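You operate a simulated robot arm through the tools that you are given. There is no shell and no other tool. Be economical: measure what you need, move in short steps, check, and stop when the job is done.

Carry out the task below with a simulated robot arm. There is one attempt and no reset: what you move stays moved.

## Task
Take the green vase and put it on the yellow tape.

Only the result counts: the job must be done as asked and must still hold three seconds after the hand-in. Knocking over, shifting, dropping, spilling or breaking anything else fails it.

## Robot
A 6-joint arm with a two-finger parallel gripper, fixed in place. Base frame: the origin is at the foot of the arm, x ahead of it, y to its left, z up; the work surface is at about z = 0.74. Readings come in m, rad, newtons and seconds.
With the tool pointing down near the work surface it reaches from about 0.2 to 0.64 m from the base axis. Its first joint turns from -1.152 to 1.152 rad. Payload 2.7 kg.
Tool frame: the origin (TCP) lies between the finger pads and is the grasp point; the fingertips stand 0.023 m ahead of it; z points along the fingers, y is the line along which they close. Largest opening 0.094 m; finger width 0.038, thickness 0.01; the body of the gripper, 0.054 by 0.096 m, starts 0.039 m behind the TCP.
Orientation is told as [roll, pitch, yaw] about the base's x, y, z axes, in that order, counted from this pose: with the fingers straight down and closing along the base's y, the tool's x points along the base's -x, its y along +y and its z along -z.

## Interface
- The arm moves only by the tool apply_moves. Its argument "moves" is a list of rows, each an object of numbers (a shift or turn left out is 0, a gripper value left out holds the last): "claw": the gripper command, from -1 (shut) to 1 (fully open), values between in proportion; "x", "y", "z": the shift along the tool's x, y, z in units of 400 mm (1.0 is 400 mm); "spin": the turn about the tool's z in units of 60 degrees (1.0 is 60 degrees). In form: [{"claw": .., "x": .., "y": .., "z": .., "spin": ..}, ...]. A call has 1 to 8 rows; each row is the pose to reach, as a shift and turn from the pose commanded when the call began, along the tool's axes at that moment. A call with a number of a shift or a turn outside -1 to 1 is refused whole. Rows are played at 5 a second. More than 0.05 m and 0.15 rad between two rows, or a gripper value outside its range, and nothing of the call is played. Where a pose cannot be reached the arm comes as near as it can. A force on the tool above 40 N (or 10 N above the force at the start of the call, whichever is more), or a blocked arm, ends the call early, and 0.2 s more pass. The fingers move at their own pace (about 0.045 m/s each) and stop on an object; they squeeze with about 23 N. The grip force told is the motor's: it shows also when the fingers shut on nothing. Time passes only in rows, and 0.2 s behind the last, so rows that repeat a pose let the fingers close. It gives the time, the measured TCP pose, the force on the tool (base axes), the opening and the grip force at its end, in the units of the frame above (readings bear some noise).
- Cameras (640 x 400 px; columns grow to the right, rows downward): "scene" is fixed at [0.086, -0.4456, 1.3985]; the picture's right is [0.65, -0.76, 0.00], its down [-0.49, -0.42, -0.76] and it looks along [0.58, 0.49, -0.65] (base axes); focal length 367 px, centre (320, 200). "wrist" rides on the gripper at [-0.039, 0, -0.044] in the tool frame; the picture's right is [0.00, -1.00, 0.00], its down [0.97, 0.00, -0.24] and it looks along [0.24, 0.00, 0.97] (tool axes); focal length 218 px, centre (320, 200).
- get_image(camera): a new picture of that camera. The clock stands still meanwhile.
- probe_pixels(camera, pixels): there is no depth. For up to 12 entries [column, row, z] of the newest picture of that camera ("zoom" is the newest enlarged one), the place [x, y] in the base frame at which the ray of that pixel passes the height z, good to about 0.003 m. The clock stands still meanwhile.
- close_up(camera, box): a new picture of the part [left, top, right, bottom] of that camera's present view, enlarged. The clock stands still meanwhile.
- hand_in(): hands the job in; it is judged then, once.

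Go step by step. Measure first, check grasps and placings, and put right what went wrong. The budget is 60 turns and 26 pictures, counting those below and the enlarged ones. Unless the task says otherwise, let go and move clear before handing in, and close with one line.

The tools are called after ">>>" as a command line: name --argument value ..., lists and objects as JSON in quotes. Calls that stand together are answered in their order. apply_moves: Moves the arm, as the interface text tells. Its arguments: {"type":"object","properties":{"moves":{"type":"array","items":{"type":"object","properties":{"claw":{"type":"number"},"x":{"type":"number"},"y":{"type":"number"},"z":{"type":"number"},"spin":{"type":"number"}}}}},"required":["moves"]} The other tools are called the same way: get_image (camera) takes a picture; probe_pixels (camera, pixels) gives the place at which the rays of pixels pass given heights; close_up (camera, box) takes an enlarged picture of a part of a camera's view; hand_in () hands the job in.

At the start:

```text
clock: 0.0
eef_pos: [0.3133, 0.1139, 1.0774]
tcp_rot: [0.0, 0.001, 0.001]
force: [-0.2, 0.2, -0.4]
opening: 0.0942
finger_force: 0.0
```

scene: 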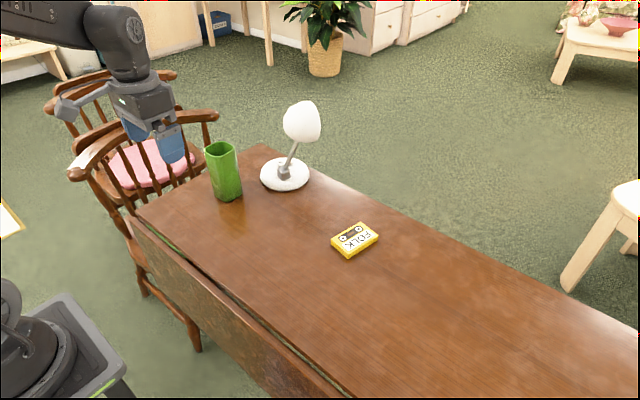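
wrist: 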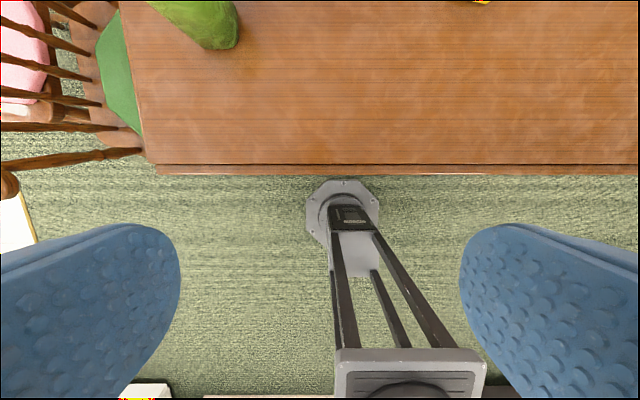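

The green vase stands near pixel (225,172) and the yellow cassette tape near (355,240), with a lamp beside the vase. I'll take enlarged views to measure them.

>>> close_up --camera "scene" --box '[180, 120, 308, 200]'

>>> probe_pixels --camera "scene" --pixels '[[331, 243, 0.75], [358, 223, 0.75], [378, 236, 0.75], [346, 256, 0.75], [229, 199, 0.74], [285, 176, 0.75], [222, 148, 0.88], [225, 172, 0.81]]'

>>> close_up --camera "scene" --box '[310, 210, 406, 270]'

```text
5.00 times, centred on (244, 160) of scene
```

zoom: 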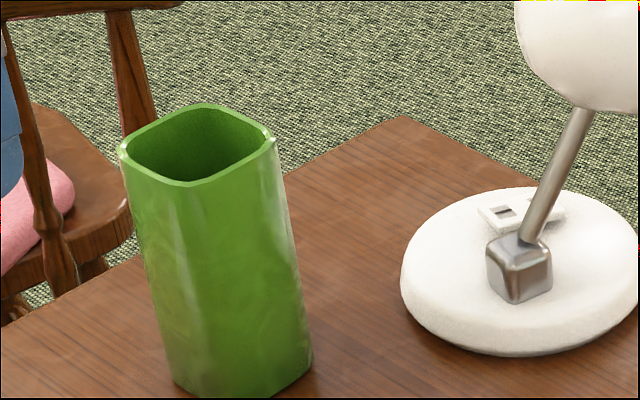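

```text
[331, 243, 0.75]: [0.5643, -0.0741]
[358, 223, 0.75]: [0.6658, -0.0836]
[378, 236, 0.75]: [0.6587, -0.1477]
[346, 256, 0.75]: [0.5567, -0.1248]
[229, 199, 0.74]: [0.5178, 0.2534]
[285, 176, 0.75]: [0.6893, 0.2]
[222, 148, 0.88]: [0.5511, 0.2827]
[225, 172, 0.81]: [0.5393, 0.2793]
```

```text
6.67 times, centred on (358, 240) of scene
```

zoom: 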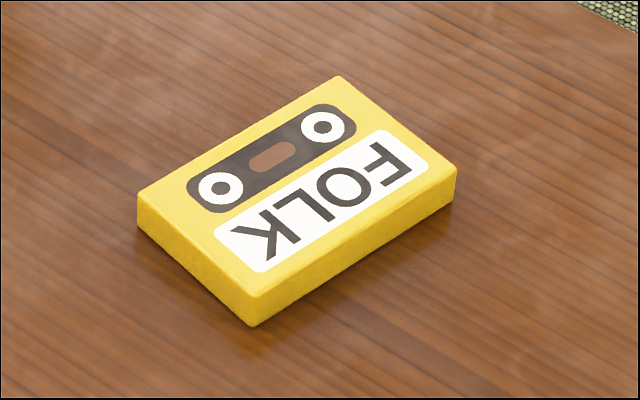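

The vase is a rounded square; rim corners in scene pixels are about (204,150), (217,157), (235,148), (221,141), base corners (215,197), (242,192). I'll probe these at several heights, and the tape's corners.

>>> probe_pixels --camera "scene" --pixels '[[204, 150, 0.88], [217, 157.4, 0.88], [235, 148, 0.88], [221, 141, 0.88], [215, 197, 0.74], [230, 201.5, 0.74], [242.4, 192, 0.74], [204, 150, 0.86], [217, 157.4, 0.86], [235, 148, 0.86], [221, 141, 0.86], [217, 157.4, 0.9]]'

>>> probe_pixels --camera "zoom" --pixels '[[138, 195, 0.755], [338, 78, 0.755], [456, 167, 0.755], [255, 292, 0.755], [255, 327, 0.74], [138, 228, 0.74], [452, 203, 0.74], [255, 292, 0.76], [255, 292, 0.75]]'

>>> close_up --camera "scene" --box '[180, 135, 276, 210]'

```text
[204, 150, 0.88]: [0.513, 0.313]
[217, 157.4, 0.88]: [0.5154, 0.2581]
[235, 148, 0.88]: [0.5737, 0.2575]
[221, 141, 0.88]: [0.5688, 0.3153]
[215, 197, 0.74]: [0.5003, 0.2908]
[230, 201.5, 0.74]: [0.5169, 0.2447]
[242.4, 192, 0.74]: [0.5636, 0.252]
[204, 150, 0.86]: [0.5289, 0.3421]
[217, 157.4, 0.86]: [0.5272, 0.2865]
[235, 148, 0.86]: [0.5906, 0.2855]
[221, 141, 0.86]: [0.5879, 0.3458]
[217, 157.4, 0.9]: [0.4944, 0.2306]
```

```text
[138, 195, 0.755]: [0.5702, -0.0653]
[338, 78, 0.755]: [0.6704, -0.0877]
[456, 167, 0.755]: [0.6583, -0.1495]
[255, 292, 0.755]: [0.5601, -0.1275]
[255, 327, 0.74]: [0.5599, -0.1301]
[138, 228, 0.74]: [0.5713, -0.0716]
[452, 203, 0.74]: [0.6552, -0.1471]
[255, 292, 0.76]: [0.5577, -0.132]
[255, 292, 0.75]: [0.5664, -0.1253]
```

```text
5.33 times, centred on (228, 172) of scene
```

zoom: 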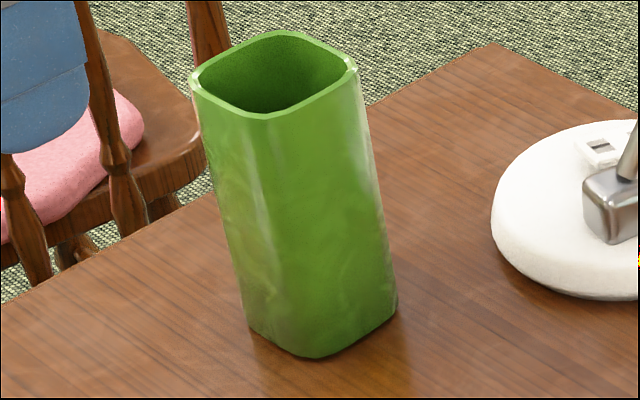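

Vase: about 0.058 m square, aligned with the base axes, centred near (0.539,0.278), rim near z 0.885. Tape: centre near (0.615,-0.107), long axis turned about -0.22 rad, top near 0.754. Before moving I check the lamp head at (302,122).

>>> probe_pixels --camera "scene" --pixels '[[302, 122, 0.85], [302, 122, 0.9], [302, 122, 0.95], [284, 122, 0.9], [302, 101, 0.93], [227, 201.5, 0.74], [214, 193.6, 0.74], [217, 157.4, 0.885], [235, 148, 0.885], [204, 150, 0.885], [221, 141, 0.885]]'

>>> apply_moves --moves '[{"claw": 1, "x": -0.094, "y": 0.069}, {"x": -0.188, "y": 0.138}, {"x": -0.282, "y": 0.206}, {"x": -0.376, "y": 0.275}, {"x": -0.45, "y": 0.344}, {"x": -0.45, "y": 0.413}, {"x": -0.45, "y": 0.413}]'

>>> get_image --camera "wrist"

```text
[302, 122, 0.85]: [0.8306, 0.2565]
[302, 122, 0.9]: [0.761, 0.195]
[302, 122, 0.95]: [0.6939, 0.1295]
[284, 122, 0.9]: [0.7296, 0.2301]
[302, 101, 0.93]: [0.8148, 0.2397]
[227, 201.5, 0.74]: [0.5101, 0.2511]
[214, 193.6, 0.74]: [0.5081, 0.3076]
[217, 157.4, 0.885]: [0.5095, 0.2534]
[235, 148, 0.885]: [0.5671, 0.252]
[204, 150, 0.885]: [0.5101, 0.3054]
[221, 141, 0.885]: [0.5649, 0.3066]
```

```text
clock: 1.6
eef_pos: [0.4943, 0.2798, 1.0776]
tcp_rot: [0.001, 0.001, -0.001]
force: [-0.4, 0.3, -0.1]
opening: 0.0939
finger_force: 0.1
```

```text
20 pictures are left
```

wrist: 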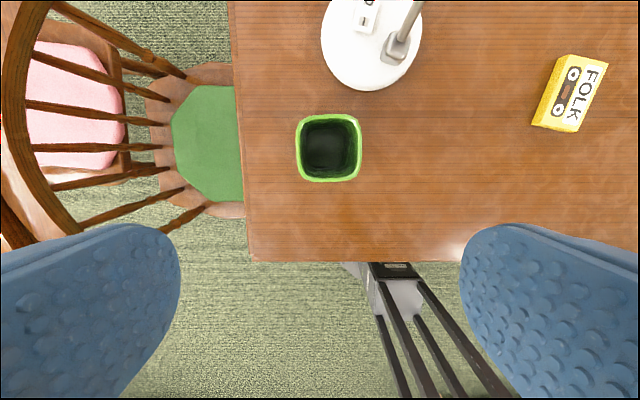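

The wrist view shows the rim at columns 296–361, rows 115–182, square to the tool, and the tape at upper right. I probe both to cross-check.

>>> probe_pixels --camera "wrist" --pixels '[[296, 148, 0.885], [361, 148, 0.885], [328, 115, 0.885], [328, 182, 0.885], [564, 54, 0.754], [608, 63, 0.754], [576, 132, 0.754], [532, 124, 0.754], [543, 82, 0.754]]'

```text
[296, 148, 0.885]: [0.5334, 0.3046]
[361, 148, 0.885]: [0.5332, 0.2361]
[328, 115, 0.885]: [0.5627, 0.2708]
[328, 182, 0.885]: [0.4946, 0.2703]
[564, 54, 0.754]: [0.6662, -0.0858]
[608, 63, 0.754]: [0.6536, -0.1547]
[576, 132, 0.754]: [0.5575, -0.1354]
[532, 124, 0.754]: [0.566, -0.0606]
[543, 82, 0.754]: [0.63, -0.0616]
```

Wrist and scene together place the vase centre near (0.532,0.272), width about 0.065, rim near 0.89. I move above it, fingertips still clear of the rim, and look again.

>>> apply_moves --moves '[{"x": -0.095, "y": -0.02}, {"x": -0.095, "y": -0.02, "z": 0.1}, {"x": -0.095, "y": -0.02, "z": 0.2}, {"x": -0.095, "y": -0.02, "z": 0.29}, {"x": -0.095, "y": -0.02, "z": 0.29}]'

>>> get_image --camera "wrist"

>>> get_image --camera "scene"

```text
clock: 2.8
eef_pos: [0.5323, 0.2719, 0.9621]
tcp_rot: [0.001, 0.0, 0.0]
force: [0.0, 0.0, 0.0]
opening: 0.0943
finger_force: 0.0
```

```text
19 pictures are left
```

wrist: 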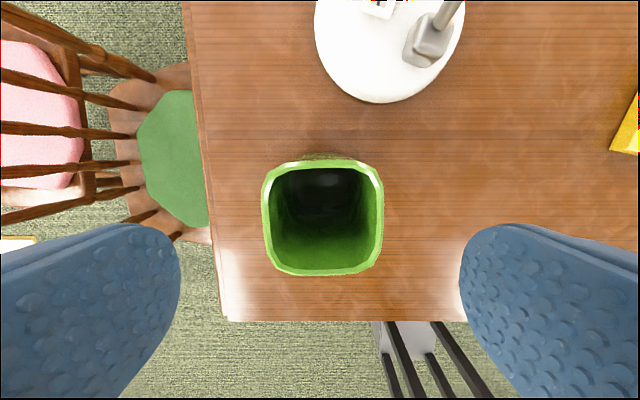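

```text
18 pictures are left
```

scene: 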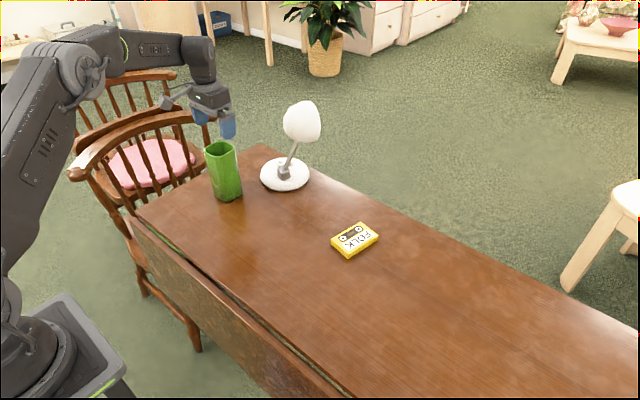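

The rim now spans columns 261–384, rows 157–275, implying rim z ≈0.88 and width ≈0.071. I probe it.

>>> probe_pixels --camera "wrist" --pixels '[[261, 210, 0.88], [384, 210, 0.88], [322, 159, 0.88], [322, 274, 0.88], [322, 159, 0.89], [322, 274, 0.89], [261, 210, 0.89], [384, 210, 0.89]]'

```text
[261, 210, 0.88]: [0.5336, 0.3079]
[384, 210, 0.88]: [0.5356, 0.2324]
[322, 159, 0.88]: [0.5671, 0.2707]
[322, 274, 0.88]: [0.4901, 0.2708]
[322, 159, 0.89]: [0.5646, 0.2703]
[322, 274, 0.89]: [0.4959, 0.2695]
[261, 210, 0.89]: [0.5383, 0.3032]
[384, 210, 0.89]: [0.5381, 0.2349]
```

Centre is (0.530,0.270). I nudge by about 2 mm and descend straight to z≈0.863 with the gripper open.

>>> apply_moves --moves '[{"x": 0.006, "y": -0.005, "z": 0.06}, {"x": 0.006, "y": -0.005, "z": 0.12}, {"x": 0.006, "y": -0.005, "z": 0.18}, {"x": 0.006, "y": -0.005, "z": 0.22}, {"x": 0.006, "y": -0.005, "z": 0.248}, {"x": 0.006, "y": -0.005, "z": 0.248}]'

>>> get_image --camera "wrist"

>>> close_up --camera "scene" --box '[164, 100, 292, 210]'

```text
clock: 4.2
eef_pos: [0.5303, 0.2698, 0.8623]
tcp_rot: [0.0, -0.001, 0.001]
force: [0.5, 0.1, 0.7]
opening: 0.0938
finger_force: 0.1
```

```text
17 pictures are left
```

wrist: 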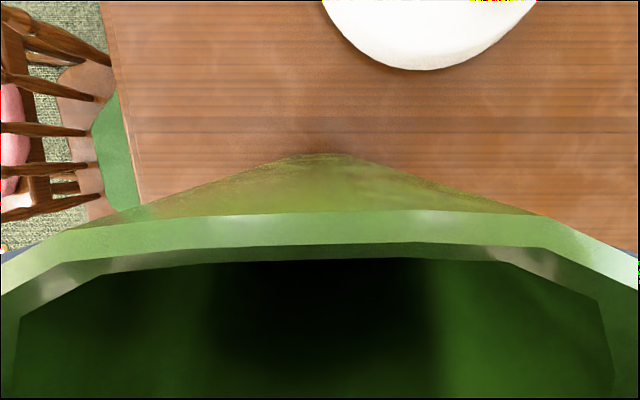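

```text
3.64 times, centred on (228, 155) of scene
```

zoom: 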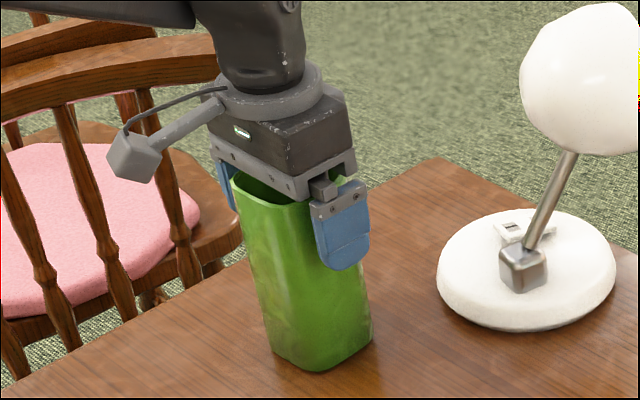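

The fingers straddle the vase with the palm just above the rim and no contact force. I close the gripper.

>>> apply_moves --moves '[{"claw": -1}, {"claw": -1}, {"claw": -1}, {"claw": -1}, {"claw": -1}]'

```text
clock: 5.4
eef_pos: [0.5302, 0.2698, 0.8624]
tcp_rot: [0.0, 0.0, 0.001]
force: [0.2, 1.5, 0.2]
opening: 0.0678
finger_force: 22.7
```

The grip holds at opening 0.068 with 22.7 N. I lift straight up about 0.1 m and check.

>>> apply_moves --moves '[{"z": -0.03}, {"z": -0.08}, {"z": -0.14}, {"z": -0.2}, {"z": -0.26}, {"z": -0.26}]'

>>> get_image --camera "scene"

```text
clock: 6.8
eef_pos: [0.5303, 0.2702, 0.9668]
tcp_rot: [-0.001, 0.001, -0.001]
force: [0.3, 0.0, -2.7]
opening: 0.0678
finger_force: 23.0
```

```text
15 pictures are left
```

scene: 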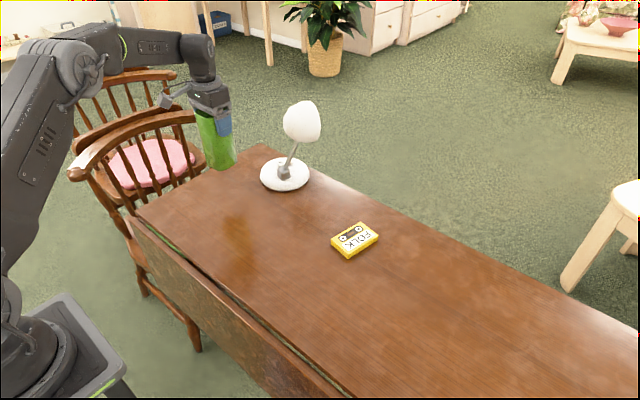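

The vase is off the table (2.7 N more load, grip steady). I carry it sideways at this height, a bit nearer the base to stay clear of the lamp.

>>> apply_moves --moves '[{"x": 0.03, "y": -0.06}, {"x": 0.06, "y": -0.17}, {"x": 0.06, "y": -0.29}, {"x": 0.06, "y": -0.41}, {"x": 0.06, "y": -0.53}, {"x": 0.06, "y": -0.65}, {"x": 0.06, "y": -0.76}, {"x": 0.06, "y": -0.82}]'

>>> apply_moves --moves '[{"x": -0.06, "y": -0.05, "spin": 0.05}, {"x": -0.16, "y": -0.1, "spin": 0.1}, {"x": -0.22, "y": -0.126, "spin": 0.15}, {"x": -0.264, "y": -0.126, "spin": 0.21}, {"x": -0.264, "y": -0.126, "spin": 0.21}]'

>>> get_image --camera "scene"

>>> get_image --camera "wrist"

```text
clock: 8.6
eef_pos: [0.5043, -0.0585, 0.967]
tcp_rot: [0.001, 0.001, -0.002]
force: [-0.4, 0.3, -2.4]
opening: 0.0677
finger_force: 23.0
```

```text
clock: 9.8
eef_pos: [0.6116, -0.1098, 0.9659]
tcp_rot: [-0.001, 0.002, -0.22]
force: [-0.5, -0.4, -2.7]
opening: 0.0679
finger_force: 23.1
```

```text
14 pictures are left
```

scene: 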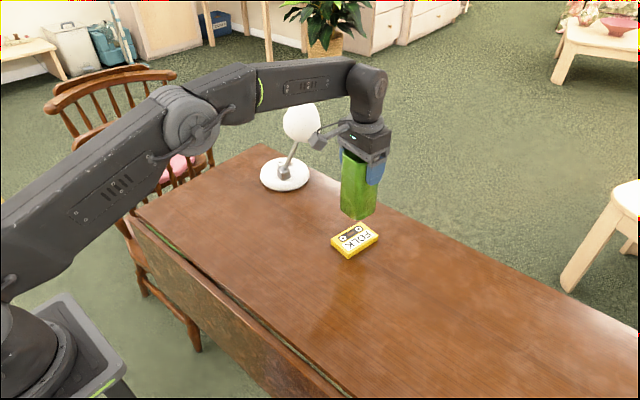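

```text
13 pictures are left
```

wrist: 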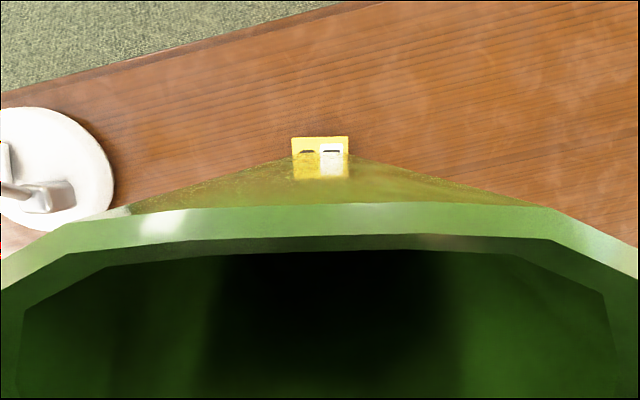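

The tape shows at wrist columns 292–348, centred and square with the tool, so the aim is right. I lower to about 1 cm above the tape and check from the scene camera.

>>> apply_moves --moves '[{"z": 0.06}, {"z": 0.12}, {"z": 0.17}, {"z": 0.195}, {"z": 0.195}]'

>>> close_up --camera "scene" --box '[300, 180, 412, 270]'

>>> get_image --camera "wrist"

```text
clock: 11.0
eef_pos: [0.6115, -0.109, 0.8886]
tcp_rot: [0.0, 0.002, -0.22]
force: [0.4, 0.5, -3.1]
opening: 0.0678
finger_force: 22.8
```

```text
4.44 times, centred on (356, 225) of scene
```

zoom: 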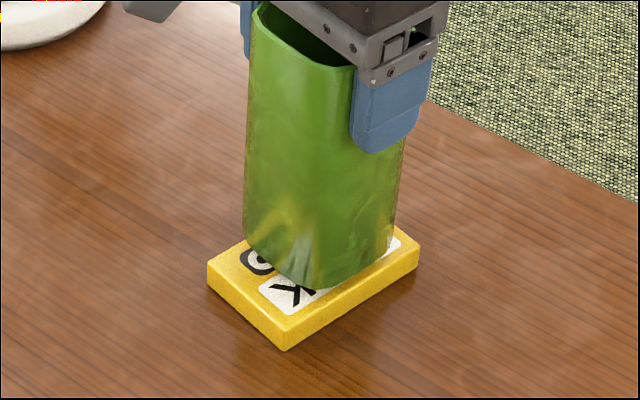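

```text
11 pictures are left
```

wrist: 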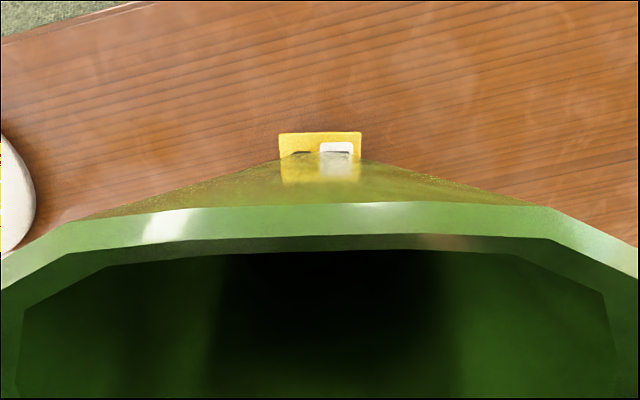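

The vase hovers squarely above the tape. I lower in millimetre steps and watch the force.

>>> apply_moves --moves '[{"z": 0.01}, {"z": 0.018}, {"z": 0.022}, {"z": 0.022}]'

>>> apply_moves --moves '[{"z": 0.003}, {"z": 0.005}, {"z": 0.005}]'

```text
clock: 12.0
eef_pos: [0.6115, -0.1091, 0.8811]
tcp_rot: [-0.001, 0.001, -0.22]
force: [-1.0, 0.1, 0.7]
opening: 0.0677
finger_force: 22.8
```

```text
clock: 12.8
eef_pos: [0.6128, -0.1089, 0.879]
tcp_rot: [0.002, -0.006, -0.219]
force: [-3.9, 0.1, 15.4]
opening: 0.0677
finger_force: 23.5
```

The force rose to 15 N, so the vase stands on the tape (contact at about 0.881). I ease back up about 2 mm, then check the force.

>>> apply_moves --moves '[{"z": -0.003}, {"z": -0.0045}, {"z": -0.0045}]'

>>> close_up --camera "scene" --box '[300, 180, 412, 270]'

```text
clock: 13.6
eef_pos: [0.6125, -0.1091, 0.8802]
tcp_rot: [0.001, -0.005, -0.22]
force: [2.8, -2.1, 9.0]
opening: 0.0677
finger_force: 22.9
```

```text
4.44 times, centred on (356, 225) of scene
```

zoom: 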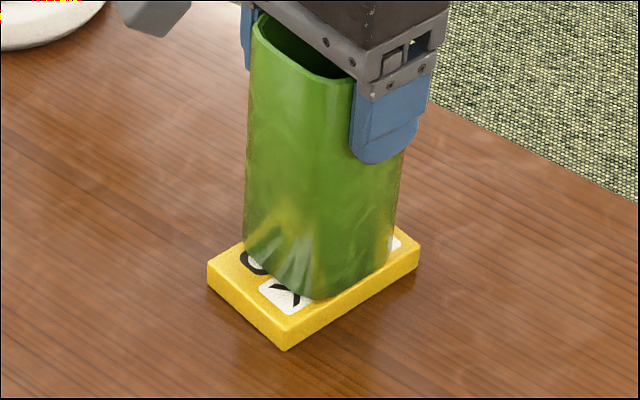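

The vase rests well within the tape's width; still 9 N of press. I ease up a touch more, then open gently.

>>> apply_moves --moves '[{"z": -0.002}, {"z": -0.002}]'

>>> apply_moves --moves '[{"claw": 0.6}, {"claw": 0.8}, {"claw": 1}, {"claw": 1}]'

>>> close_up --camera "scene" --box '[300, 180, 412, 270]'

>>> get_image --camera "wrist"

```text
clock: 14.2
eef_pos: [0.6115, -0.1094, 0.8805]
tcp_rot: [0.0, 0.002, -0.219]
force: [2.8, -2.0, 5.3]
opening: 0.0677
finger_force: 22.7
```

```text
clock: 15.2
eef_pos: [0.6113, -0.1086, 0.8808]
tcp_rot: [0.001, -0.001, -0.221]
force: [0.6, -0.8, 0.3]
opening: 0.0939
finger_force: 0.1
```

```text
4.44 times, centred on (356, 225) of scene
```

zoom: 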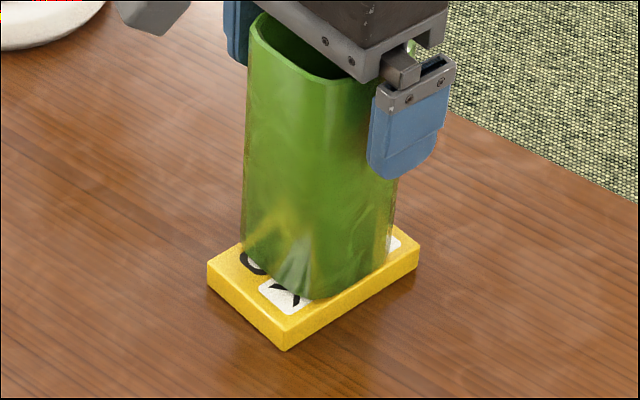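

```text
8 pictures are left
```

wrist: 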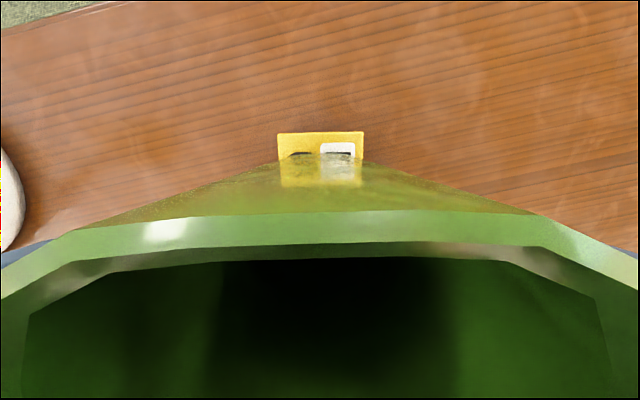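

The vase stands free on the tape, fingers clear on both sides. I withdraw straight up.

>>> apply_moves --moves '[{"z": -0.03}, {"z": -0.08}, {"z": -0.15}, {"z": -0.23}, {"z": -0.31}, {"z": -0.31}]'

>>> get_image --camera "scene"

```text
clock: 16.6
eef_pos: [0.6116, -0.1099, 1.0051]
tcp_rot: [0.001, -0.001, -0.222]
force: [0.1, 0.0, -0.7]
opening: 0.094
finger_force: 0.2
```

```text
7 pictures are left
```

scene: 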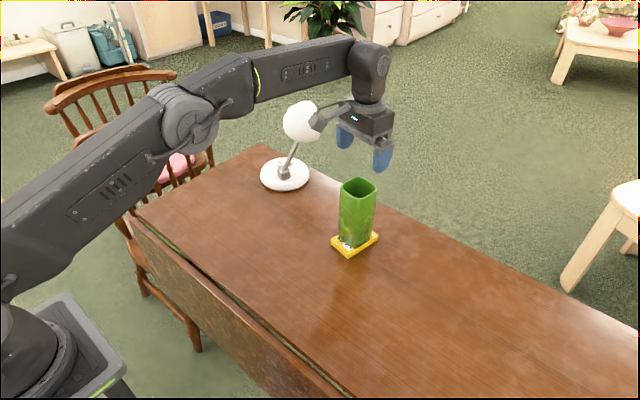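

The vase stands upright on the tape at (357,215), the lamp at (285,174) and tape have not moved, and the gripper is clear. I hand in.

>>> hand_in

```text
The job is handed in.
```

The green vase is standing upright on the yellow tape, the gripper is open and clear, and the lamp and tape look unmoved in the last picture.
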